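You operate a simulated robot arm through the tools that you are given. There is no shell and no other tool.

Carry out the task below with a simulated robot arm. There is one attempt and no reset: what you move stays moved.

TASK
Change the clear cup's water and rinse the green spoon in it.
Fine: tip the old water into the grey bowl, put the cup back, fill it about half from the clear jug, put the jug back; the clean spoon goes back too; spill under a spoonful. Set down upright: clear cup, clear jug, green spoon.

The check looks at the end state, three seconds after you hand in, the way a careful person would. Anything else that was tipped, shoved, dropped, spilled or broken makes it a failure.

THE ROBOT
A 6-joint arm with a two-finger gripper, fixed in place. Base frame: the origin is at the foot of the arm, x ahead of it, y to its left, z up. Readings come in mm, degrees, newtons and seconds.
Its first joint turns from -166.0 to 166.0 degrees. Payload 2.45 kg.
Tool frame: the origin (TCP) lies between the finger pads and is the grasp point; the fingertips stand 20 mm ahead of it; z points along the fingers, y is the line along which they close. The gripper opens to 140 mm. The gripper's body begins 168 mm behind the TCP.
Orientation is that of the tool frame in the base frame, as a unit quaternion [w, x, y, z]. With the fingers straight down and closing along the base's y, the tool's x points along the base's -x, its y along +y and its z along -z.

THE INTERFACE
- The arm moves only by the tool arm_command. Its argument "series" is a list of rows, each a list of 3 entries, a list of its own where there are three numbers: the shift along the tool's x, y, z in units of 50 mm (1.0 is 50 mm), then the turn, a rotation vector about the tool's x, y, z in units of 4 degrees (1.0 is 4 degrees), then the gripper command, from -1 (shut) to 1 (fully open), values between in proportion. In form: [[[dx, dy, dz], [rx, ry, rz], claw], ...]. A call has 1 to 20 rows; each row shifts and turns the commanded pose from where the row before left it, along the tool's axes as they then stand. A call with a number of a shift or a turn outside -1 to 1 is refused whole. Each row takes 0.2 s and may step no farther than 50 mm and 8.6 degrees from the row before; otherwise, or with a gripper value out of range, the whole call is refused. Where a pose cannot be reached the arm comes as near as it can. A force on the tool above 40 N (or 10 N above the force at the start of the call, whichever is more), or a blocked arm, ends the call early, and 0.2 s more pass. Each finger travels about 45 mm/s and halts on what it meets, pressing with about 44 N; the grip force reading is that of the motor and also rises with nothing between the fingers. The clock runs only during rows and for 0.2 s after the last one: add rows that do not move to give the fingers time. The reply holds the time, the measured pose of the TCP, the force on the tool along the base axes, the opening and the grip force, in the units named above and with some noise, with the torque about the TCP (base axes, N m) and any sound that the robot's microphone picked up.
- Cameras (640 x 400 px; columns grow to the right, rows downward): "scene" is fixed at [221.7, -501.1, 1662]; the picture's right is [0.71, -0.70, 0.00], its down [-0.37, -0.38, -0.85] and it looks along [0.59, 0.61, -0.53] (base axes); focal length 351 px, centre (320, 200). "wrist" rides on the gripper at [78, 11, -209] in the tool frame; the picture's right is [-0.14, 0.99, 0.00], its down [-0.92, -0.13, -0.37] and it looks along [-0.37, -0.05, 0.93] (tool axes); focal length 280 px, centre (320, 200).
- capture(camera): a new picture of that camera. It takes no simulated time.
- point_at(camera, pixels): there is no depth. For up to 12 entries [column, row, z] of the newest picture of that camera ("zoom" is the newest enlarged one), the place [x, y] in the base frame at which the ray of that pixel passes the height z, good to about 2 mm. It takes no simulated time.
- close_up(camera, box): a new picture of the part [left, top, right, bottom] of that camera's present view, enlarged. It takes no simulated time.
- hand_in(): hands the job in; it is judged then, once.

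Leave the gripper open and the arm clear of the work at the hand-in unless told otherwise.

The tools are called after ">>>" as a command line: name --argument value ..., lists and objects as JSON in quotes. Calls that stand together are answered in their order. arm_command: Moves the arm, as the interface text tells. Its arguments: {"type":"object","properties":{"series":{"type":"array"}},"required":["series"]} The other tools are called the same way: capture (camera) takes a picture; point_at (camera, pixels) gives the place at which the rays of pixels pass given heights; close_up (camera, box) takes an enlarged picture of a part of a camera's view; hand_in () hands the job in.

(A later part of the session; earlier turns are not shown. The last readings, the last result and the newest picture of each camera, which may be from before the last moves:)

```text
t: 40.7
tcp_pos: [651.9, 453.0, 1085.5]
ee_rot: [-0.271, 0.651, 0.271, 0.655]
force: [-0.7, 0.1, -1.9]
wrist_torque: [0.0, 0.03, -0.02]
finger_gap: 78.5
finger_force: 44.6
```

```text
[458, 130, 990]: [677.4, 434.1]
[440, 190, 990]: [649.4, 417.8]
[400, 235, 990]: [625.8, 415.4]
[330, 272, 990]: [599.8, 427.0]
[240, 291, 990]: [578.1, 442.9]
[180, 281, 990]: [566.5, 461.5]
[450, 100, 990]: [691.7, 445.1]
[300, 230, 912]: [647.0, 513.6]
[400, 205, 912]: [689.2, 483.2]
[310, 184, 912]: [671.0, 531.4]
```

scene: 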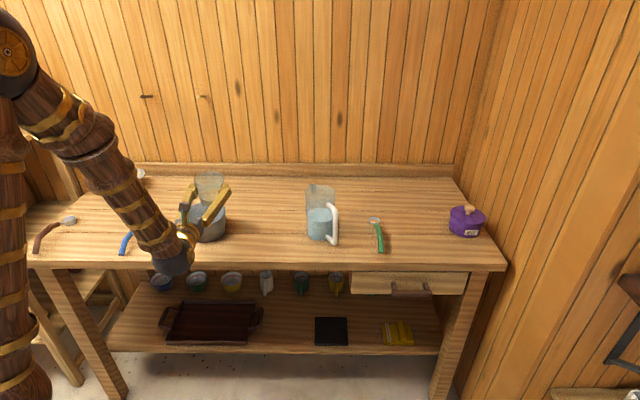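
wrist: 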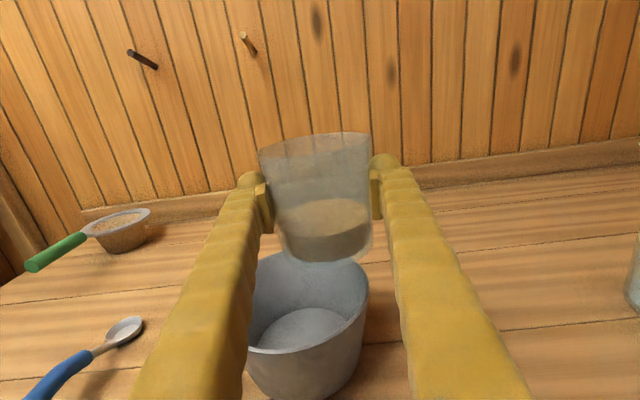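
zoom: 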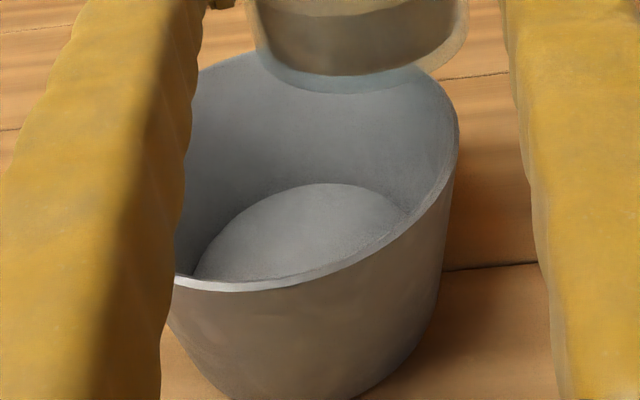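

Combining both views, the bowl centre is about (632,483) with a 71 mm radius. I'll shift about 10 mm right and 7 mm forward, then roll the cup left 48°, still before it pours, and look.

>>> arm_command --series '[[[0, 0.1, 0.07], [0, 0, 0], -1], [[0, 0.1, 0.07], [0, 0, 0], -1], [[0, 0, 0], [0, 0, -0.5], -1], [[0, 0, 0], [0, 0, -1], -1], [[0, 0, 0], [0, 0, -1], -1], [[0, 0, 0], [0, 0, -1], -1], [[0, 0, 0], [0, 0, -1], -1], [[0, 0, 0], [0, 0, -1], -1], [[0, 0, 0], [0, 0, -1], -1], [[0, 0, 0], [0, 0, -1], -1], [[0, 0, 0], [0, 0, -1], -1], [[0, 0, 0], [0, 0, -1], -1], [[0, 0, 0], [0, 0, -1], -1], [[0, 0, 0], [0, 0, -1], -1], [[0, 0, 0], [0, 0, -0.5], -1]]'

>>> capture --camera "wrist"

>>> close_up --camera "scene" --box '[150, 160, 290, 260]'

```text
t: 43.9
tcp_pos: [664.3, 449.7, 1086.3]
ee_rot: [0.019, 0.485, 0.512, 0.708]
force: [0.4, -0.6, -2.9]
wrist_torque: [-0.05, 0.07, -0.01]
finger_gap: 78.3
finger_force: 43.7
```

```text
taken
```

wrist: 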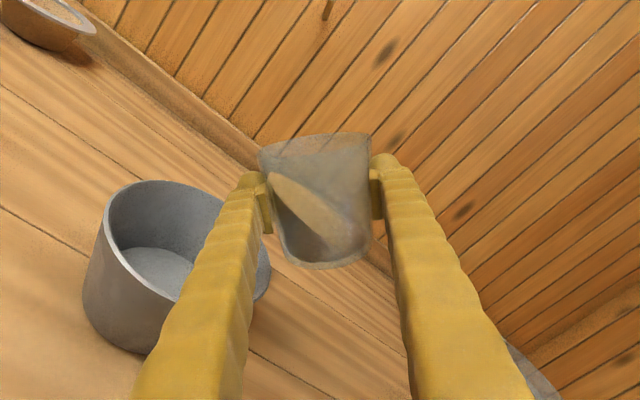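

```text
4.00 times, centred on (220, 210) of scene
```

zoom: 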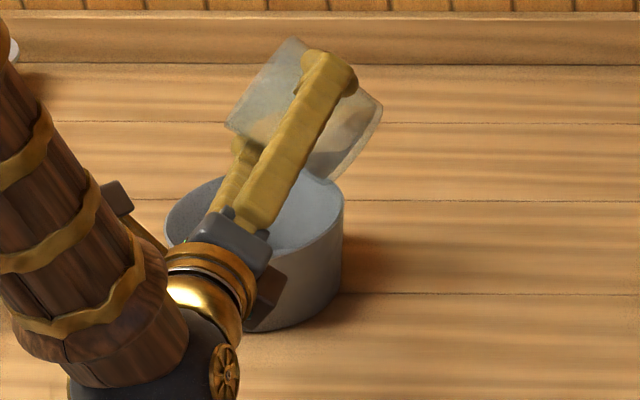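

The cup is tilted 48° to the left with its lip over the bowl. I'll continue slowly at 2° per row for 36° more.

>>> arm_command --series '[[[0, 0, 0], [0, 0, -0.5], -1], [[0, 0, 0], [0, 0, -0.5], -1], [[0, 0, 0], [0, 0, -0.5], -1], [[0, 0, 0], [0, 0, -0.5], -1], [[0, 0, 0], [0, 0, -0.5], -1], [[0, 0, 0], [0, 0, -0.5], -1], [[0, 0, 0], [0, 0, -0.5], -1], [[0, 0, 0], [0, 0, -0.5], -1], [[0, 0, 0], [0, 0, -0.5], -1], [[0, 0, 0], [0, 0, -0.5], -1], [[0, 0, 0], [0, 0, -0.5], -1], [[0, 0, 0], [0, 0, -0.5], -1]]'

>>> capture --camera "wrist"

>>> close_up --camera "scene" --box '[150, 160, 290, 260]'

```text
t: 46.5
tcp_pos: [664.4, 450.5, 1085.7]
ee_rot: [0.166, 0.368, 0.602, 0.689]
force: [-0.2, 0.0, -0.5]
wrist_torque: [-0.01, 0.03, 0.03]
finger_gap: 78.7
finger_force: 43.9
```

```text
taken
```

wrist: 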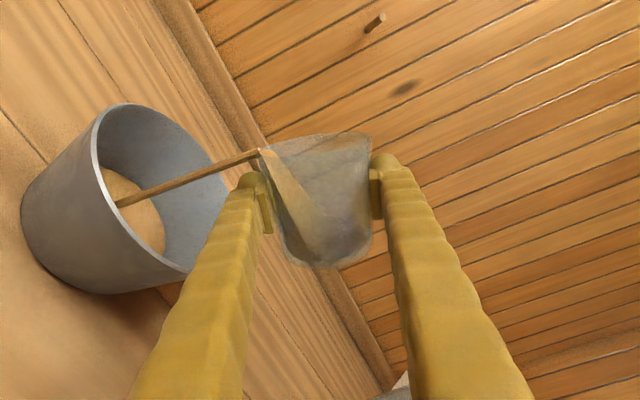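

```text
4.00 times, centred on (220, 210) of scene
```

zoom: 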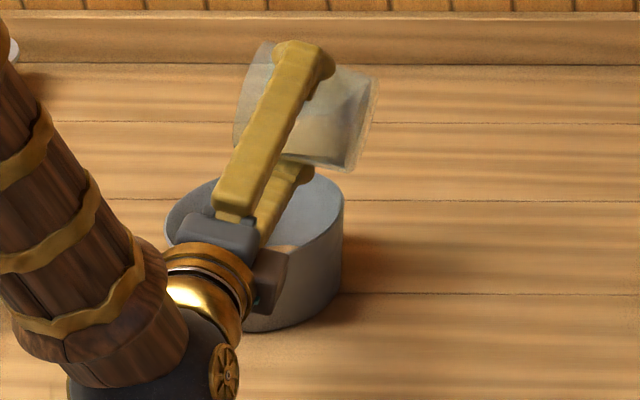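

The old water is streaming into the bowl's interior. I'll hold a moment, then continue the roll slowly to about 112° to empty it.

>>> arm_command --series '[[[0, 0, 0], [0, 0, 0], -1], [[0, 0, 0], [0, 0, -0.4], -1], [[0, 0, 0], [0, 0, -0.4], -1], [[0, 0, 0], [0, 0, -0.4], -1], [[0, 0, 0], [0, 0, -0.4], -1], [[0, 0, 0], [0, 0, -0.4], -1], [[0, 0, 0], [0, 0, -0.5], -1], [[0, 0, 0], [0, 0, -0.5], -1], [[0, 0, 0], [0, 0, -0.5], -1], [[0, 0, 0], [0, 0, -0.5], -1], [[0, 0, 0], [0, 0, -0.5], -1], [[0, 0, 0], [0, 0, -0.5], -1], [[0, 0, 0], [0, 0, -0.5], -1], [[0, 0, 0], [0, 0, -0.5], -1]]'

>>> capture --camera "wrist"

>>> close_up --camera "scene" --box '[150, 160, 290, 260]'

```text
t: 49.5
tcp_pos: [664.5, 449.6, 1086.1]
ee_rot: [0.306, 0.234, 0.665, 0.64]
force: [0.6, 0.0, -0.5]
wrist_torque: [0.02, 0.08, 0.0]
finger_gap: 78.4
finger_force: 43.8
```

```text
taken
```

wrist: 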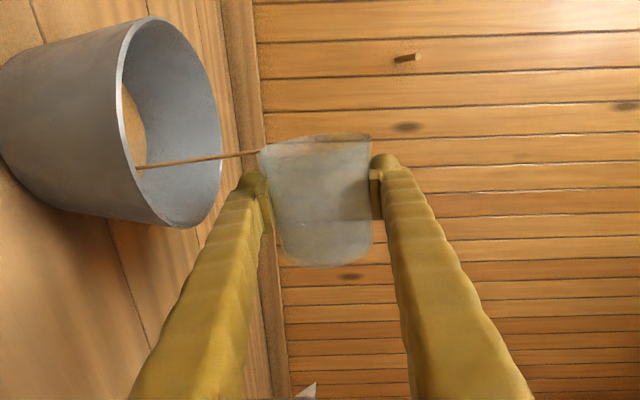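

```text
4.00 times, centred on (220, 210) of scene
```

zoom: 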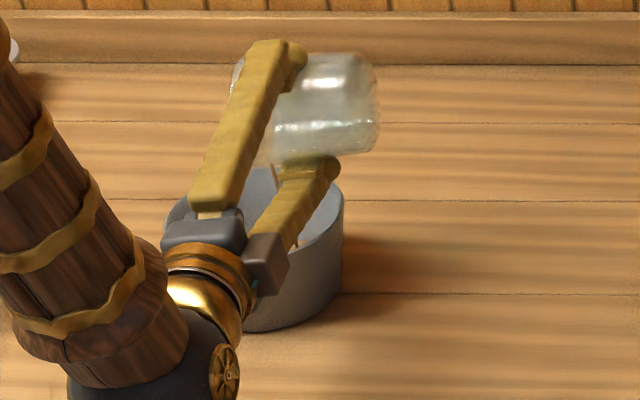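

About 96° of roll and the last of the water is running out as a thin stream inside the bowl. I'll shift 15 mm toward the bowl centre (tool +x now) while rolling 18° more, then hold for it to drain.

>>> arm_command --series '[[[0.05, 0, 0], [0, 0, -0.4], -1], [[0.05, 0, 0], [0, 0, -0.4], -1], [[0.05, 0, 0], [0, 0, -0.4], -1], [[0.05, 0, 0], [0, 0, -0.4], -1], [[0.05, 0, 0], [0, 0, -0.4], -1], [[0.05, 0, 0], [0, 0, -0.4], -1], [[0, 0, 0], [0, 0, -0.5], -1], [[0, 0, 0], [0, 0, -0.5], -1], [[0, 0, 0], [0, 0, -0.5], -1], [[0, 0, 0], [0, 0, -0.5], -1], [[0, 0, 0], [0, 0, 0], -1], [[0, 0, 0], [0, 0, 0], -1], [[0, 0, 0], [0, 0, 0], -1], [[0, 0, 0], [0, 0, 0], -1], [[0, 0, 0], [0, 0, 0], -1], [[0, 0, 0], [0, 0, 0], -1]]'

>>> capture --camera "wrist"

>>> close_up --camera "scene" --box '[150, 160, 290, 260]'

```text
t: 52.9
tcp_pos: [654.9, 460.0, 1085.1]
ee_rot: [0.399, 0.13, 0.693, 0.586]
force: [0.1, -0.8, -2.1]
wrist_torque: [-0.01, 0.04, 0.04]
finger_gap: 78.3
finger_force: 44.0
```

```text
taken
```

wrist: 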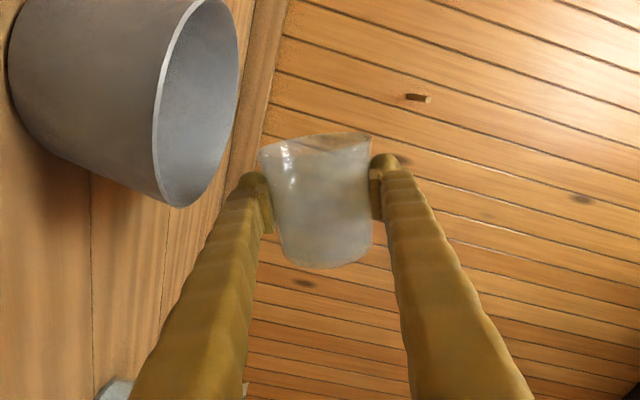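

```text
4.00 times, centred on (220, 210) of scene
```

zoom: 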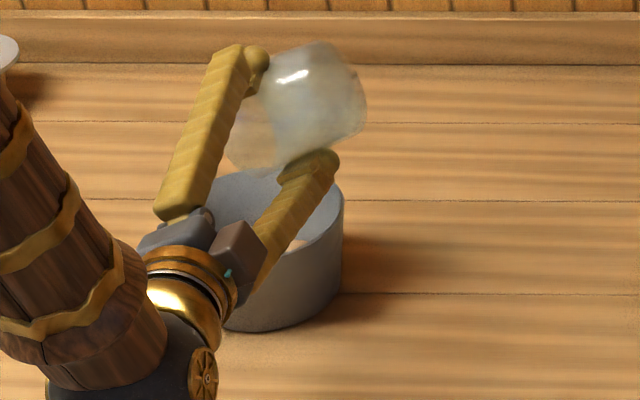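

The stream has stopped and the cup looks empty. I'll roll 12° further and hold about a second for the last drops.

>>> arm_command --series '[[[0, 0, 0], [0, 0, -0.5], -1], [[0, 0, 0], [0, 0, -0.5], -1], [[0, 0, 0], [0, 0, -0.5], -1], [[0, 0, 0], [0, 0, -0.5], -1], [[0, 0, 0], [0, 0, -0.5], -1], [[0, 0, 0], [0, 0, -0.5], -1], [[0, 0, 0], [0, 0, 0], -1], [[0, 0, 0], [0, 0, 0], -1], [[0, 0, 0], [0, 0, 0], -1], [[0, 0, 0], [0, 0, 0], -1], [[0, 0, 0], [0, 0, 0], -1]]'

>>> close_up --camera "wrist" --box '[200, 100, 420, 280]'

```text
t: 55.3
tcp_pos: [653.4, 460.8, 1083.3]
ee_rot: [0.457, 0.056, 0.703, 0.542]
force: [-0.3, 0.0, -1.1]
wrist_torque: [0.04, 0.05, 0.0]
finger_gap: 78.3
finger_force: 44.0
```

```text
2.22 times, centred on (310, 190) of wrist
```

zoom: 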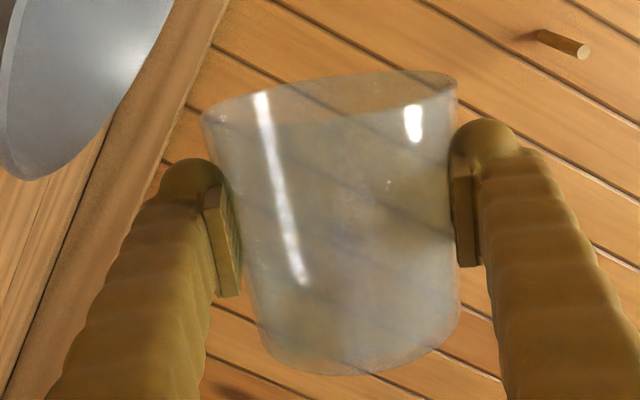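

The cup is empty. I'll roll it back upright (125.6°) while still over the bowl.

>>> arm_command --series '[[[0, 0, 0], [0, 0, 1], -1], [[0, 0, 0], [0, 0, 1], -1], [[0, 0, 0], [0, 0, 1], -1], [[0, 0, 0], [0, 0, 1], -1], [[0, 0, 0], [0, 0, 1], -1], [[0, 0, 0], [0, 0, 1], -1], [[0, 0, 0], [0, 0, 1], -1], [[0, 0, 0], [0, 0, 1], -1], [[0, 0, 0], [0, 0, 1], -1], [[0, 0, 0], [0, 0, 1], -1], [[0, 0, 0], [0, 0, 1], -1], [[0, 0, 0], [0, 0, 1], -1], [[0, 0, 0], [0, 0, 1], -1], [[0, 0, 0], [0, 0, 1], -1], [[0, 0, 0], [0, 0, 1], -1], [[0, 0, 0], [0, 0, 1], -1], [[0, 0, 0], [0, 0, 1], -1], [[0, 0, 0], [0, 0, 1], -1], [[0, 0, 0], [0, 0, 1], -1], [[0, 0, 0], [0, 0, 1], -1]]'

>>> arm_command --series '[[[0, 0, 0], [0, 0, 1], -1], [[0, 0, 0], [0, 0, 1], -1], [[0, 0, 0], [0, 0, 1], -1], [[0, 0, 0], [0, 0, 1], -1], [[0, 0, 0], [0, 0, 1], -1], [[0, 0, 0], [0, 0, 1], -1], [[0, 0, 0], [0, 0, 1], -1], [[0, 0, 0], [0, 0, 1], -1], [[0, 0, 0], [0, 0, 1], -1], [[0, 0, 0], [0, 0, 1], -1], [[0, 0, 0], [0, 0, 1], -1], [[0, 0, 0], [0, 0, 0.4], -1], [[0, 0, 0], [0, 0, 0], -1]]'

>>> capture --camera "wrist"

>>> capture --camera "scene"

```text
t: 59.5
tcp_pos: [653.8, 459.8, 1083.8]
ee_rot: [0.003, 0.495, 0.502, 0.709]
force: [1.4, -0.5, -0.9]
wrist_torque: [-0.04, 0.03, -0.01]
finger_gap: 78.1
finger_force: 44.6
```

```text
t: 62.3
tcp_pos: [652.7, 460.4, 1084.1]
ee_rot: [-0.272, 0.651, 0.271, 0.654]
force: [0.1, -0.4, -1.9]
wrist_torque: [-0.02, 0.0, 0.02]
finger_gap: 78.2
finger_force: 43.6
```

```text
taken
```

wrist: 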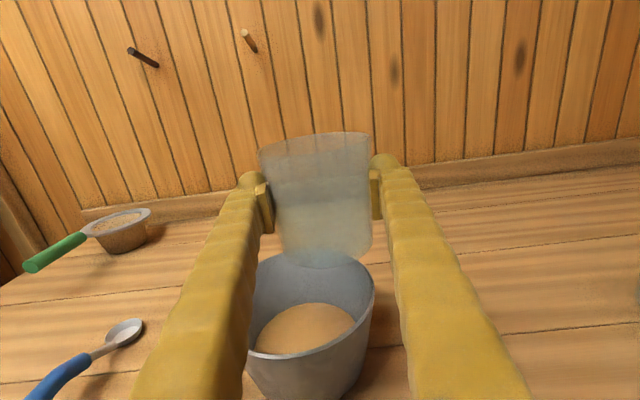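

```text
taken
```

scene: 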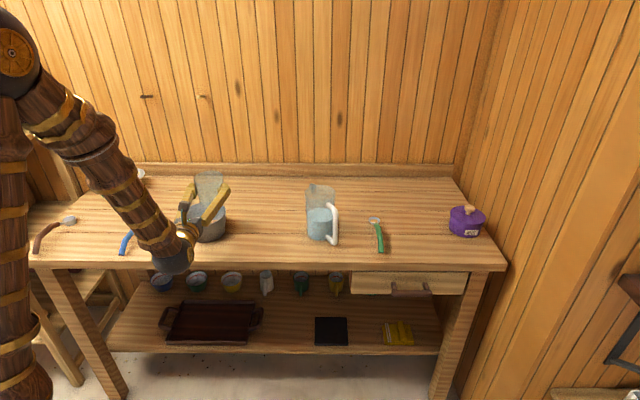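

The bowl holds the old brown water and the cup is empty. I'll carry the cup back to the right (tool +y 165 mm, tool z -29 mm) to above its place.

>>> arm_command --series '[[[0, 0.1, -0.02], [0, 0, 0], -1], [[0, 0.2, -0.03], [0, 0, 0], -1], [[0, 0.3, -0.05], [0, 0, 0], -1], [[0, 0.3, -0.05], [0, 0, 0], -1], [[0, 0.3, -0.05], [0, 0, 0], -1], [[0, 0.3, -0.05], [0, 0, 0], -1], [[0, 0.3, -0.05], [0, 0, 0], -1], [[0, 0.3, -0.06], [0, 0, 0], -1], [[0, 0.3, -0.06], [0, 0, 0], -1], [[0, 0.3, -0.06], [0, 0, 0], -1], [[0, 0.3, -0.06], [0, 0, 0], -1], [[0, 0.2, -0.03], [0, 0, 0], -1], [[0, 0.1, 0], [0, 0, 0], -1]]'

```text
t: 65.1
tcp_pos: [750.2, 323.8, 1083.1]
ee_rot: [-0.271, 0.652, 0.27, 0.655]
force: [-0.8, -0.4, -1.0]
wrist_torque: [0.0, 0.02, 0.03]
finger_gap: 78.3
finger_force: 44.3
```

Now above the cup's place at (750,324). I'll lower 118 mm, then feel for the table.

>>> arm_command --series '[[[-0.1, 0, 0], [0, 0, 0], -1], [[-0.2, 0, 0], [0, 0, 0], -1], [[-0.22, 0, 0], [0, 0, 0], -1], [[-0.22, 0, 0], [0, 0, 0], -1], [[-0.22, 0, 0], [0, 0, 0], -1], [[-0.22, 0, 0], [0, 0, 0], -1], [[-0.22, 0, 0], [0, 0, 0], -1], [[-0.22, 0, 0], [0, 0, 0], -1], [[-0.22, 0, 0], [0, 0, 0], -1], [[-0.22, 0, 0], [0, 0, 0], -1], [[-0.2, 0, 0], [0, 0, 0], -1], [[-0.1, 0, 0], [0, 0, 0], -1]]'

>>> capture --camera "wrist"

>>> close_up --camera "scene" --box '[190, 180, 350, 280]'

```text
t: 67.7
tcp_pos: [750.7, 323.7, 965.8]
ee_rot: [-0.271, 0.651, 0.271, 0.656]
force: [-0.3, 0.9, -0.4]
wrist_torque: [-0.03, 0.03, 0.02]
finger_gap: 77.9
finger_force: 43.5
```

```text
taken
```

wrist: 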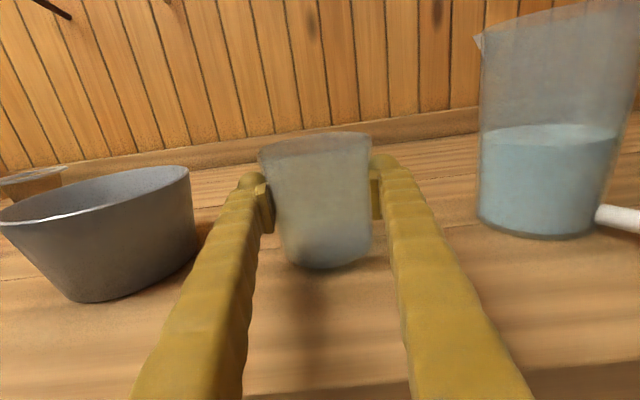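

```text
4.00 times, centred on (270, 230) of scene
```

zoom: 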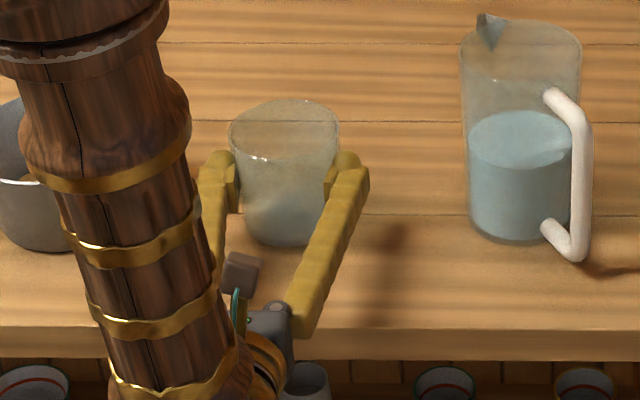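

About 9 mm above the table. I'll lower with small 2 mm steps.

>>> arm_command --series '[[[-0.04, 0, 0], [0, 0, 0], -1], [[-0.04, 0, 0], [0, 0, 0], -1], [[-0.04, 0, 0], [0, 0, 0], -1]]'

>>> arm_command --series '[[[-0.03, 0, 0], [0, 0, 0], -1]]'

```text
t: 68.5
tcp_pos: [751.2, 324.5, 960.9]
ee_rot: [-0.27, 0.652, 0.27, 0.655]
force: [0.2, -1.0, -0.7]
wrist_torque: [-0.01, 0.0, 0.03]
finger_gap: 78.1
finger_force: 44.3
```

```text
t: 68.9
tcp_pos: [750.3, 323.8, 957.5]
ee_rot: [-0.27, 0.652, 0.27, 0.655]
force: [0.6, -0.4, -1.1]
wrist_torque: [-0.03, 0.03, 0.01]
finger_gap: 78.1
finger_force: 43.7
```

>>> arm_command --series '[[[-0.02, 0, 0], [0, 0, 0], -1]]'

>>> arm_command --series '[[[-0.02, 0, 0], [0, 0, 0], -1]]'

```text
t: 69.3
tcp_pos: [750.8, 324.5, 957.4]
ee_rot: [-0.27, 0.652, 0.27, 0.655]
force: [0.1, 0.7, -0.9]
wrist_torque: [-0.01, -0.02, 0.0]
finger_gap: 78.2
finger_force: 44.6
```

```text
t: 69.7
tcp_pos: [750.0, 323.6, 956.6]
ee_rot: [-0.272, 0.65, 0.271, 0.656]
force: [-3.3, -0.5, 8.9]
wrist_torque: [0.34, -0.21, 0.05]
finger_gap: 78.2
finger_force: 43.9
```

Contact (Fz = +8.9 N) at z=956.6, the same height as when I gripped it. I'll open the fingers.

>>> arm_command --series '[[[0, 0, 0], [0, 0, 0], 0.2], [[0, 0, 0], [0, 0, 0], 0.4], [[0, 0, 0], [0, 0, 0], 0.6], [[0, 0, 0], [0, 0, 0], 0.8], [[0, 0, 0], [0, 0, 0], 0.8]]'

>>> capture --camera "wrist"

>>> close_up --camera "scene" --box '[190, 180, 350, 280]'

```text
t: 70.9
tcp_pos: [751.4, 322.9, 956.1]
ee_rot: [-0.272, 0.651, 0.271, 0.655]
force: [-0.3, -0.6, 0.1]
wrist_torque: [0.02, -0.01, 0.0]
finger_gap: 126.1
finger_force: 0.0
```

```text
taken
```

wrist: 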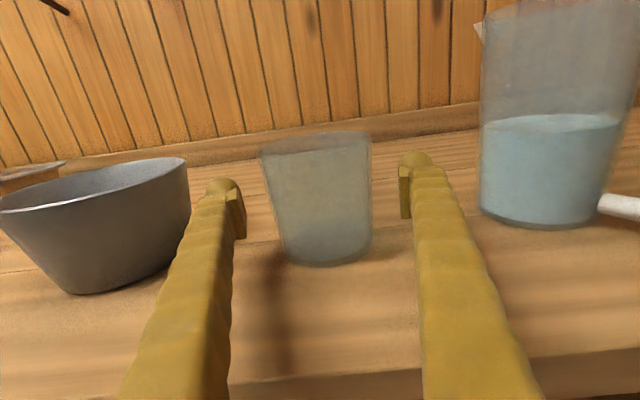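

```text
4.00 times, centred on (270, 230) of scene
```

zoom: 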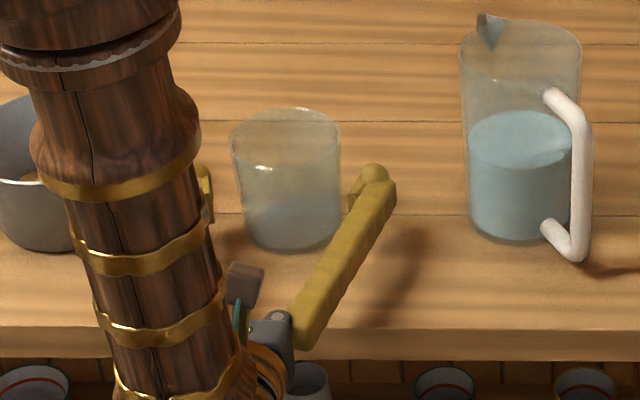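

The cup stands upright in its place, empty, and the fingers are clear. I'll raise straight up 190 mm to get above everything, then measure the jug.

>>> arm_command --series '[[[0.2, 0, 0], [0, 0, 0], 0.8], [[0.4, 0, 0], [0, 0, 0], 0.8], [[0.4, 0, 0], [0, 0, 0], 0.8], [[0.4, 0, 0], [0, 0, 0], 0.8], [[0.4, 0, 0], [0, 0, 0], 0.8], [[0.4, 0, 0], [0, 0, 0], 0.8], [[0.4, 0, 0], [0, 0, 0], 0.8], [[0.4, 0, 0], [0, 0, 0], 0.8], [[0.4, 0, 0], [0, 0, 0], 0.8], [[0.4, 0, 0], [0, 0, 0], 0.8], [[0.4, 0, 0], [0, 0, 0], 0.8], [[0.4, 0, 0], [0, 0, 0], 0.8], [[0.4, 0, 0], [0, 0, 0], 0.8]]'

>>> capture --camera "wrist"

>>> capture --camera "scene"

>>> point_at --camera "scene" --pixels '[[320.3, 233.8, 908], [320.3, 192.5, 1080], [320.3, 192.5, 1100], [320.3, 192.5, 1120]]'

```text
t: 73.7
tcp_pos: [751.2, 324.0, 1206.3]
ee_rot: [-0.27, 0.651, 0.27, 0.656]
force: [-0.2, 0.8, -0.2]
wrist_torque: [-0.04, 0.05, -0.03]
finger_gap: 125.9
finger_force: 0.1
```

```text
taken
```

wrist: 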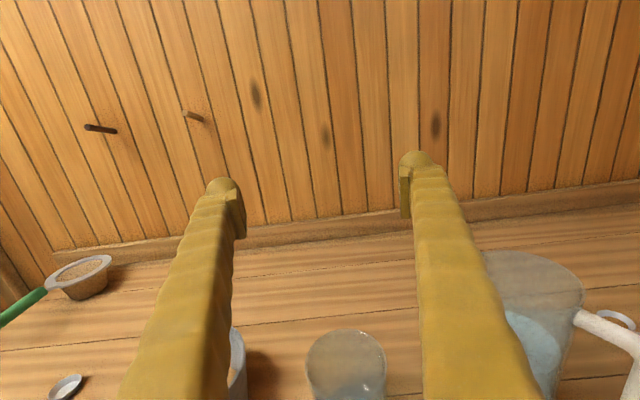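

```text
taken
```

scene: 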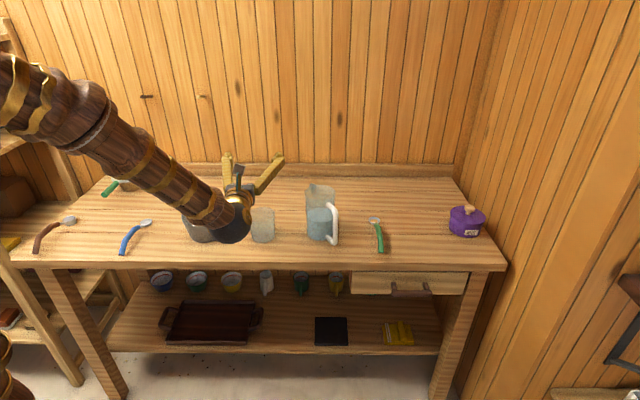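

```text
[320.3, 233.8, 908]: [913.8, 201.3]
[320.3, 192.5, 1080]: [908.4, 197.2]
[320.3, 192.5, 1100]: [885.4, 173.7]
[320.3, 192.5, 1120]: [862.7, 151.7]
```

The jug centre is about (912,200) with its rim at z≈1076. The grasp I want is from the handle side, with the tool pointing along +y toward the spout and the fingers either side of the body with the handle between them. Then I can pour by pitching the tool down. I'll turn the tool 45° about the vertical here.

>>> arm_command --series '[[[0, 0, 0], [0.9, 0, 0], 0.8], [[0, 0, 0], [0.9, 0, 0], 0.8], [[0, 0, 0], [0.9, 0, 0], 0.8], [[0, 0, 0], [0.9, 0, 0], 0.8], [[0, 0, 0], [0.9, 0, 0], 0.8], [[0, 0, 0], [0.9, 0, 0], 0.8], [[0, 0, 0], [0.9, 0, 0], 0.8], [[0, 0, 0], [0.9, 0, 0], 0.8], [[0, 0, 0], [0.9, 0, 0], 0.8], [[0, 0, 0], [0.9, 0, 0], 0.8], [[0, 0, 0], [0.9, 0, 0], 0.8], [[0, 0, 0], [0.9, 0, 0], 0.8], [[0, 0, 0], [0.45, 0, 0], 0.8]]'

>>> capture --camera "wrist"

```text
t: 76.5
tcp_pos: [749.5, 323.4, 1206.1]
ee_rot: [-0.5, 0.498, 0.501, 0.501]
force: [0.3, -0.4, -0.3]
wrist_torque: [0.0, -0.01, 0.0]
finger_gap: 126.1
finger_force: 0.0
```

```text
taken
```

wrist: 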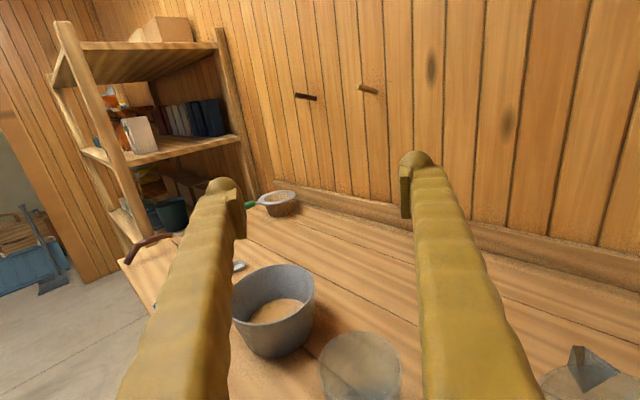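

The tool now points along +y. I'll move back and right to about (912,40,1206) for a look at the jug from the handle side.

>>> arm_command --series '[[[0, 0.27, -0.4725], [0, 0, 0], 0.8], [[0, 0.27, -0.4725], [0, 0, 0], 0.8], [[0, 0.27, -0.4725], [0, 0, 0], 0.8], [[0, 0.27, -0.4725], [0, 0, 0], 0.8], [[0, 0.27, -0.4725], [0, 0, 0], 0.8], [[0, 0.27, -0.4725], [0, 0, 0], 0.8], [[0, 0.27, -0.4725], [0, 0, 0], 0.8], [[0, 0.27, -0.4725], [0, 0, 0], 0.8], [[0, 0.27, -0.4725], [0, 0, 0], 0.8], [[0, 0.27, -0.4725], [0, 0, 0], 0.8], [[0, 0.27, -0.4725], [0, 0, 0], 0.8], [[0, 0.27, -0.4725], [0, 0, 0], 0.8]]'

>>> capture --camera "wrist"

>>> capture --camera "scene"

```text
t: 79.1
tcp_pos: [911.1, 40.2, 1206.3]
ee_rot: [-0.5, 0.497, 0.501, 0.502]
force: [-0.4, 0.5, 0.3]
wrist_torque: [-0.05, 0.02, 0.0]
finger_gap: 125.9
finger_force: 0.1
```

```text
taken
```

wrist: 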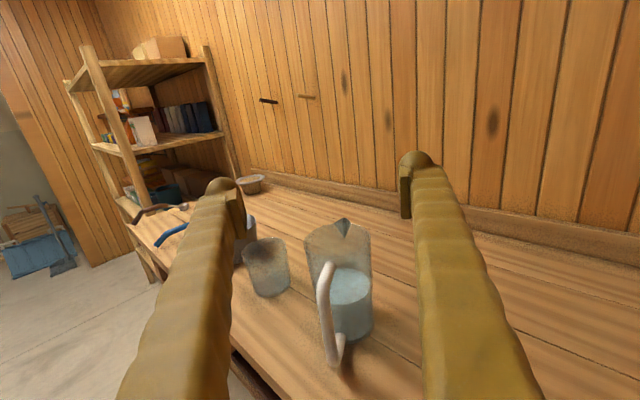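

```text
taken
```

scene: 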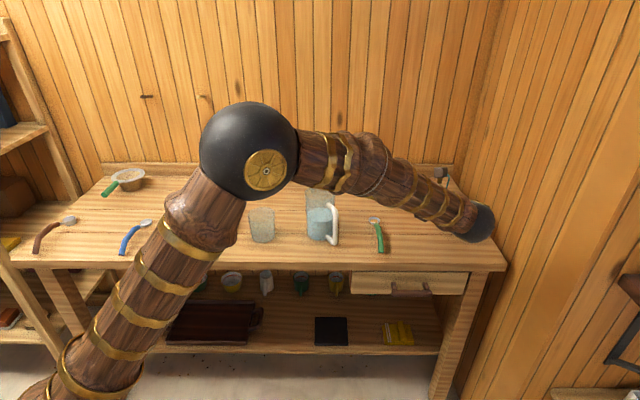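

Reachable. I can see the jug from its handle side, so I'll take a close-up to measure the axis, handle and spout directions.

>>> close_up --camera "wrist" --box '[230, 200, 430, 380]'

```text
2.22 times, centred on (330, 290) of wrist
```

zoom: 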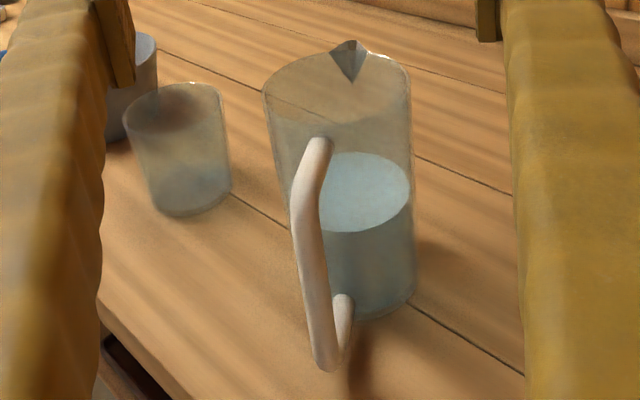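

>>> point_at --camera "zoom" --pixels '[[262, 95, 1076], [411, 82, 1076], [347, 41, 1080], [338, 88, 1076], [325, 142, 1055], [343, 300, 925], [325, 365, 925], [365, 320, 908], [416, 285, 908], [310, 225, 1000], [300, 200, 1040], [320, 125, 1076]]'

```text
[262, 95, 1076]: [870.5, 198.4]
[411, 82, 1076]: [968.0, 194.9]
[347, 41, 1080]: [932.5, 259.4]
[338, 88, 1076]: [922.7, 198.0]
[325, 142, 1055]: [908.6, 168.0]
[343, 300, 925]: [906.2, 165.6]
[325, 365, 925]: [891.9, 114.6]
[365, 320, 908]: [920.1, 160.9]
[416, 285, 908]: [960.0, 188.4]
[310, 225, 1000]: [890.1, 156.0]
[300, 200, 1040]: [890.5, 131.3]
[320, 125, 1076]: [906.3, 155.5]
```

Measurements:
- Jug axis: about (918,203), 97 mm wide
- Handle: toward (-0.28,-0.96), reaching about 100 mm out
- Spout: toward about (0.26,0.97)

I'll turn the tool to azimuth ~74° (rx -16°), open fully and move over the jug at z≈1206.

>>> arm_command --series '[[[0, 0, 0], [-0.8, 0, 0], 1], [[0, 0, 0], [-0.8, 0, 0], 1], [[0, 0, 0], [-0.8, 0, 0], 1], [[0, 0, 0], [-0.8, 0, 0], 1], [[0, 0, 0], [-0.8, 0, 0], 1], [[0, -0.12, 0.52], [0, 0, 0], 1], [[0, -0.12, 0.52], [0, 0, 0], 1], [[0, -0.12, 0.52], [0, 0, 0], 1], [[0, -0.12, 0.52], [0, 0, 0], 1], [[0, -0.12, 0.52], [0, 0, 0], 1], [[0, -0.12, 0.52], [0, 0, 0], 1]]'

>>> capture --camera "wrist"

>>> capture --camera "scene"

```text
t: 81.5
tcp_pos: [920.6, 201.4, 1207.8]
ee_rot: [-0.425, 0.562, 0.426, 0.567]
force: [0.8, 1.2, -0.3]
wrist_torque: [-0.02, 0.03, -0.01]
finger_gap: 139.8
finger_force: 0.0
```

```text
taken
```

wrist: 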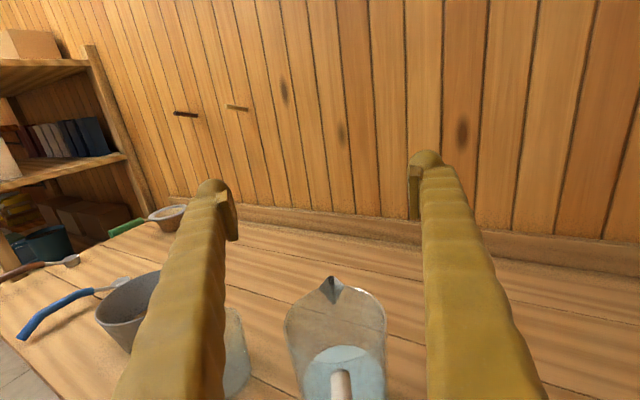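

```text
taken
```

scene: 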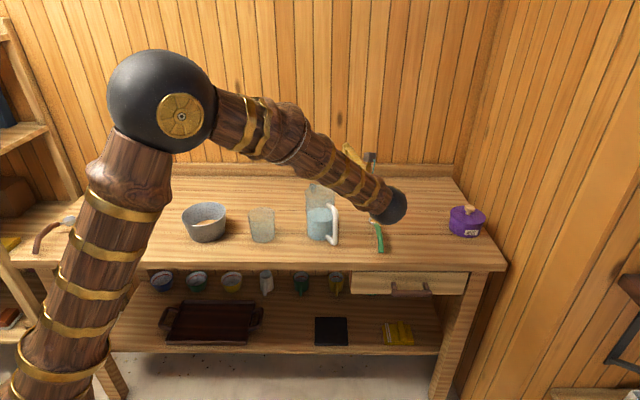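

Well aligned: the spout (332,285) and the handle (341,380) are in line with the tool. I'll check the rim centre precisely from here.

>>> close_up --camera "wrist" --box '[250, 260, 420, 400]'

>>> point_at --camera "wrist" --pixels '[[284, 325, 1076], [387, 325, 1076], [332, 277, 1078], [341, 380, 1050]]'

```text
2.86 times, centred on (335, 330) of wrist
```

zoom: 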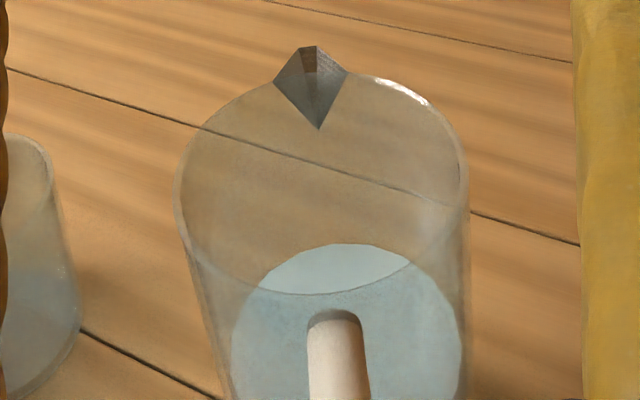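

```text
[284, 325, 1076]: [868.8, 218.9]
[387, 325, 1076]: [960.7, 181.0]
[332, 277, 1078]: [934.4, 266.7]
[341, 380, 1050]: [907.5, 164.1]
```

>>> point_at --camera "zoom" --pixels '[[174, 195, 1076], [469, 185, 1076], [350, 75, 1076], [320, 294, 1076], [309, 46, 1078], [320, 128, 1076], [335, 315, 1050], [322, 185, 1076]]'

```text
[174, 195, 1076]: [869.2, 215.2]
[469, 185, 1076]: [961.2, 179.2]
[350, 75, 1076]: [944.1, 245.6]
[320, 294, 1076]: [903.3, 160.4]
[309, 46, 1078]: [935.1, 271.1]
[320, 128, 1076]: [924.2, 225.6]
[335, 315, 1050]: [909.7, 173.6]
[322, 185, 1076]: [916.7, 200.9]
```

The jug axis is at about (917,201). I'll nudge 2.5 mm left and lower to z≈1110, just above the rim, then check the alignment.

>>> arm_command --series '[[[-0.3, -0.05, 0], [0, 0, 0], 1], [[-0.3, 0, 0], [0, 0, 0], 1], [[-0.3, 0, 0], [0, 0, 0], 1], [[-0.3, 0, 0], [0, 0, 0], 1], [[-0.3, 0, 0], [0, 0, 0], 1], [[-0.3, 0, 0], [0, 0, 0], 1], [[-0.16, 0, 0], [0, 0, 0], 1]]'

>>> capture --camera "wrist"

>>> close_up --camera "scene" --box '[270, 150, 430, 260]'

```text
t: 83.1
tcp_pos: [917.7, 201.4, 1108.7]
ee_rot: [-0.425, 0.562, 0.426, 0.567]
force: [-0.1, -0.5, -0.3]
wrist_torque: [0.01, -0.02, 0.04]
finger_gap: 140.4
finger_force: 0.0
```

```text
taken
```

wrist: 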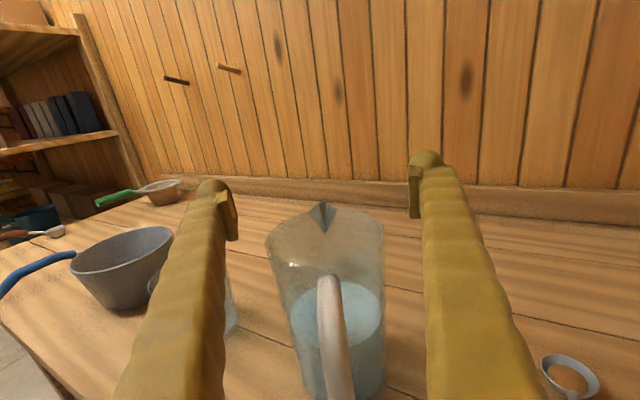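

```text
3.64 times, centred on (350, 205) of scene
```

zoom: 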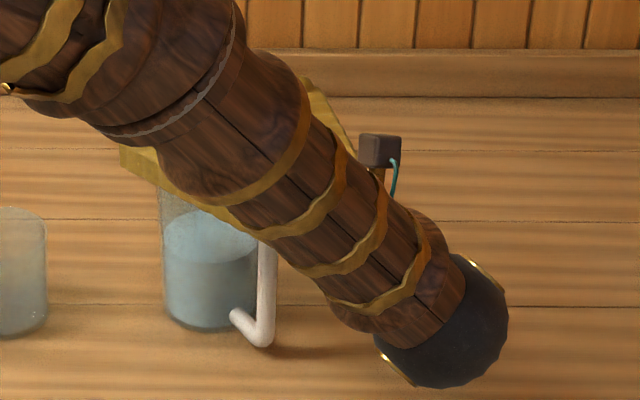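

The jug is centred between the fingers. I'll lower to z≈980, near the jug's centre of mass.

>>> arm_command --series '[[[-0.3, 0, 0], [0, 0, 0], 1], [[-0.3, 0, 0], [0, 0, 0], 1], [[-0.3, 0, 0], [0, 0, 0], 1], [[-0.3, 0, 0], [0, 0, 0], 1]]'

>>> capture --camera "wrist"

>>> close_up --camera "scene" --box '[270, 150, 430, 260]'

```text
t: 84.1
tcp_pos: [917.0, 201.3, 1049.6]
ee_rot: [-0.426, 0.561, 0.427, 0.567]
force: [-0.4, -0.8, 0.1]
wrist_torque: [0.03, 0.0, 0.0]
finger_gap: 139.9
finger_force: 0.1
```

```text
taken
```

wrist: 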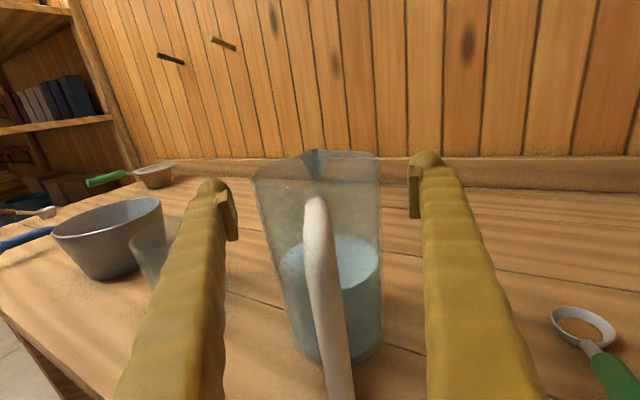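

```text
3.64 times, centred on (350, 205) of scene
```

zoom: 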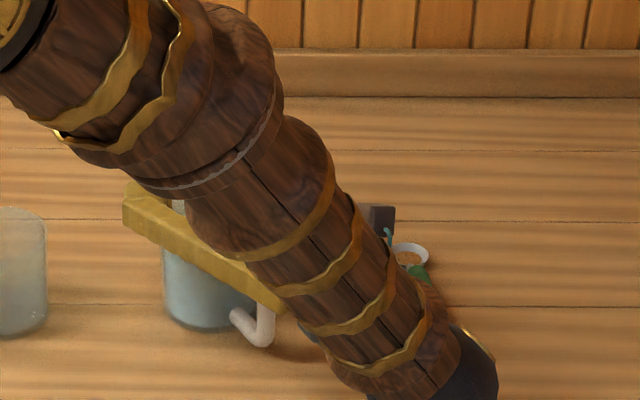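

Still clear on both sides. I'll lower the remaining 69 mm.

>>> arm_command --series '[[[-0.3, 0, 0], [0, 0, 0], 1], [[-0.3, 0, 0], [0, 0, 0], 1], [[-0.3, 0, 0], [0, 0, 0], 1], [[-0.3, 0, 0], [0, 0, 0], 1], [[-0.18, 0, 0], [0, 0, 0], 1]]'

>>> capture --camera "wrist"

>>> capture --camera "scene"

```text
t: 85.3
tcp_pos: [918.4, 202.1, 979.9]
ee_rot: [-0.425, 0.564, 0.425, 0.566]
force: [-0.8, -0.6, -1.0]
wrist_torque: [-0.01, 0.0, -0.04]
finger_gap: 140.2
finger_force: 0.2
```

```text
taken
```

wrist: 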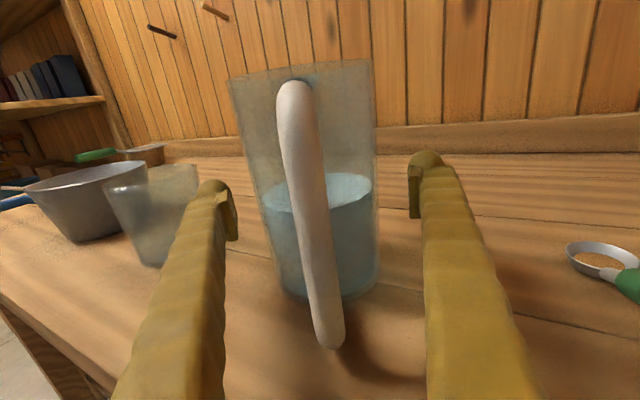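

```text
taken
```

scene: 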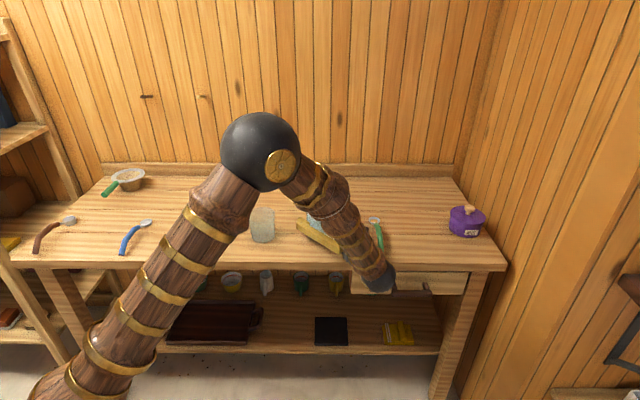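

In position, with the water surface at about z≈980. I'll close the fingers on the jug body with full-shut.

>>> arm_command --series '[[[0, 0, 0], [0, 0, 0], 0.7], [[0, 0, 0], [0, 0, 0], 0.5], [[0, 0, 0], [0, 0, 0], 0.4], [[0, 0, 0], [0, 0, 0], -1], [[0, 0, 0], [0, 0, 0], -1], [[0, 0, 0], [0, 0, 0], -1], [[0, 0, 0], [0, 0, 0], -1]]'

>>> capture --camera "wrist"

```text
t: 86.9
tcp_pos: [920.0, 202.9, 980.8]
ee_rot: [-0.426, 0.562, 0.426, 0.567]
force: [-1.8, -2.4, -0.2]
wrist_torque: [-0.04, 0.08, 0.04]
finger_gap: 96.3
finger_force: 44.4
```

```text
taken
```

wrist: 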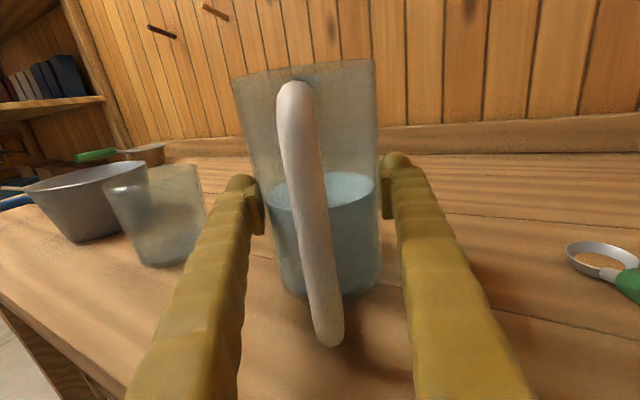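

Gripped at a gap of 96.3 mm, 44 N. I'll test-lift by 8 mm and check for slip and weight.

>>> arm_command --series '[[[0.03, 0, 0], [0, 0, 0], -1], [[0.03, 0, 0], [0, 0, 0], -1], [[0.03, 0, 0], [0, 0, 0], -1], [[0.03, 0, 0], [0, 0, 0], -1], [[0.04, 0, 0], [0, 0, 0], -1]]'

>>> capture --camera "wrist"

```text
t: 88.1
tcp_pos: [918.8, 201.5, 987.4]
ee_rot: [-0.425, 0.563, 0.426, 0.566]
force: [0.2, 0.0, -6.6]
wrist_torque: [0.02, -0.02, -0.02]
finger_gap: 94.5
finger_force: 43.8
```

```text
taken
```

wrist: 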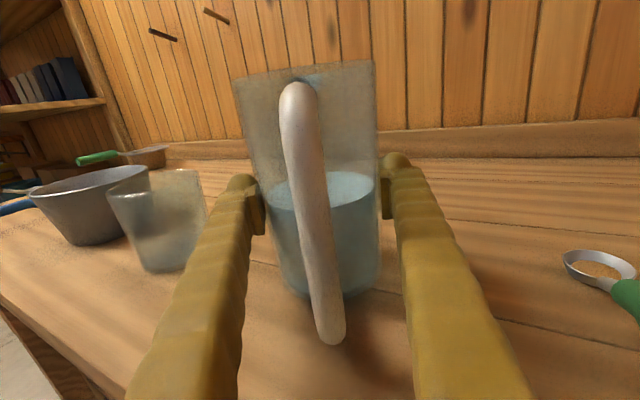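

The jug hangs steady at about 6.6 N with no slip. I'll lift it gently to z≈1140, so its base clears the cup.

>>> arm_command --series '[[[0.06, 0, 0], [0, 0, 0], -1], [[0.12, 0, 0], [0, 0, 0], -1], [[0.18, 0, 0], [0, 0, 0], -1], [[0.2, 0, 0], [0, 0, 0], -1], [[0.2, 0, 0], [0, 0, 0], -1], [[0.2, 0, 0], [0, 0, 0], -1], [[0.2, 0, 0], [0, 0, 0], -1], [[0.2, 0, 0], [0, 0, 0], -1], [[0.2, 0, 0], [0, 0, 0], -1], [[0.2, 0, 0], [0, 0, 0], -1], [[0.2, 0, 0], [0, 0, 0], -1], [[0.2, 0, 0], [0, 0, 0], -1], [[0.2, 0, 0], [0, 0, 0], -1], [[0.2, 0, 0], [0, 0, 0], -1], [[0.2, 0, 0], [0, 0, 0], -1], [[0.18, 0, 0], [0, 0, 0], -1], [[0.1, 0, 0], [0, 0, 0], -1], [[0.04, 0, 0], [0, 0, 0], -1]]'

>>> capture --camera "wrist"

>>> capture --camera "scene"

```text
t: 91.9
tcp_pos: [918.1, 201.1, 1141.6]
ee_rot: [-0.426, 0.562, 0.427, 0.566]
force: [0.0, 0.3, -7.3]
wrist_torque: [0.07, -0.01, 0.01]
finger_gap: 94.3
finger_force: 44.0
```

```text
taken
```

wrist: 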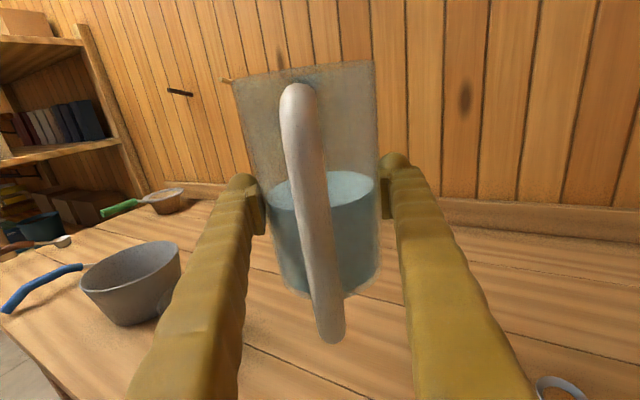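

```text
taken
```

scene: 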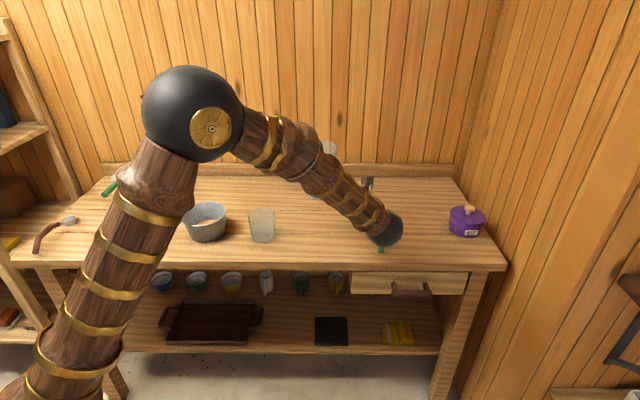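

The jug is at z=1141 and its base (about 1069) clears the cup rim (1005). I'll move it left to about (718,209), where the spout will be about 118 mm short of the cup centre along the pour direction.

>>> arm_command --series '[[[0, -0.06, -0.01], [0, 0, 0], -1], [[0, -0.12, -0.03], [0, 0, 0], -1], [[0, -0.2, -0.05], [0, 0, 0], -1], [[0, -0.22, -0.05], [0, 0, 0], -1], [[0, -0.22, -0.05], [0, 0, 0], -1], [[0, -0.22, -0.05], [0, 0, 0], -1], [[0, -0.22, -0.05], [0, 0, 0], -1], [[0, -0.22, -0.05], [0, 0, 0], -1], [[0, -0.22, -0.05], [0, 0, 0], -1], [[0, -0.22, -0.05], [0, 0, 0], -1], [[0, -0.22, -0.05], [0, 0, 0], -1], [[0, -0.22, -0.05], [0, 0, 0], -1], [[0, -0.22, -0.05], [0, 0, 0], -1], [[0, -0.22, -0.05], [0, 0, 0], -1], [[0, -0.22, -0.05], [0, 0, 0], -1], [[0, -0.22, -0.05], [0, 0, 0], -1], [[0, -0.22, -0.05], [0, 0, 0], -1], [[0, -0.22, -0.05], [0, 0, 0], -1], [[0, -0.15, -0.05], [0, 0, 0], -1], [[0, -0.07, -0.04], [0, 0, 0], -1]]'

>>> capture --camera "wrist"

>>> capture --camera "scene"

```text
t: 96.1
tcp_pos: [718.6, 211.0, 1139.9]
ee_rot: [-0.426, 0.563, 0.427, 0.566]
force: [0.3, 0.1, -6.8]
wrist_torque: [0.03, -0.03, 0.0]
finger_gap: 93.4
finger_force: 44.0
```

```text
taken
```

wrist: 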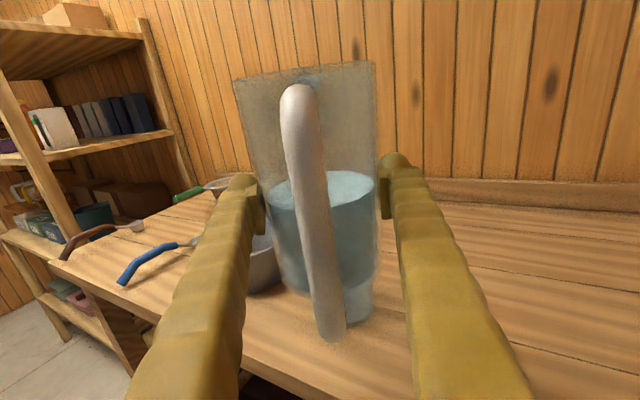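

```text
taken
```

scene: 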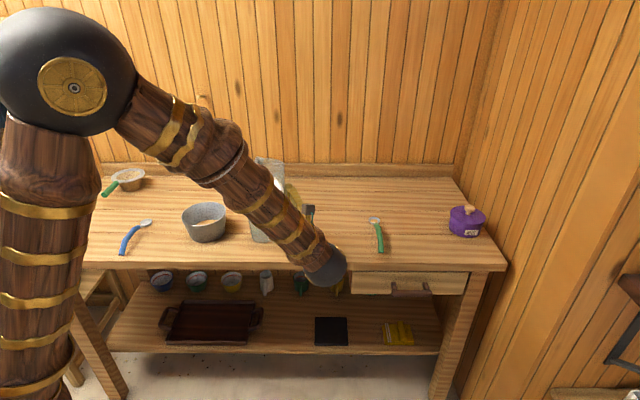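

The jug is above and just short of the cup, stable in the grip. I'll pitch it forward 39° here, well below the pouring angle, and look.

>>> arm_command --series '[[[0, 0, 0], [0, -0.4, 0], -1], [[0, 0, 0], [0, -0.75, 0], -1], [[0, 0, 0], [0, -0.75, 0], -1], [[0, 0, 0], [0, -0.75, 0], -1], [[0, 0, 0], [0, -0.75, 0], -1], [[0, 0, 0], [0, -0.75, 0], -1], [[0, 0, 0], [0, -0.75, 0], -1], [[0, 0, 0], [0, -0.75, 0], -1], [[0, 0, 0], [0, -0.75, 0], -1], [[0, 0, 0], [0, -0.75, 0], -1], [[0, 0, 0], [0, -0.75, 0], -1], [[0, 0, 0], [0, -0.75, 0], -1], [[0, 0, 0], [0, -0.75, 0], -1], [[0, 0, 0], [0, -0.35, 0], -1], [[0, 0, 0], [0, 0, 0], -1]]'

>>> capture --camera "wrist"

>>> capture --camera "scene"

```text
t: 99.3
tcp_pos: [717.1, 209.4, 1139.5]
ee_rot: [-0.257, 0.721, 0.542, 0.347]
force: [-0.2, -0.6, -6.8]
wrist_torque: [-0.03, -0.02, 0.01]
finger_gap: 79.7
finger_force: 43.9
```

```text
taken
```

wrist: 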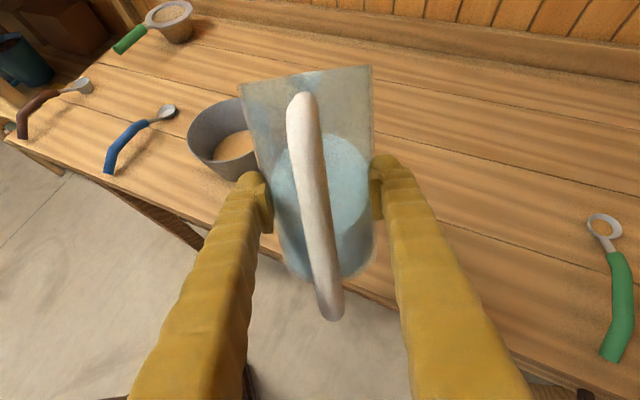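

```text
taken
```

scene: 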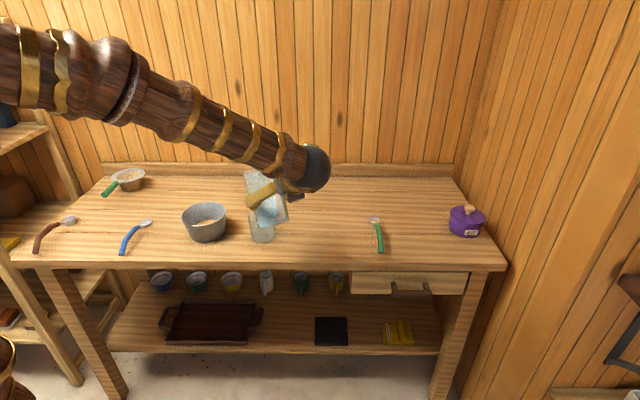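

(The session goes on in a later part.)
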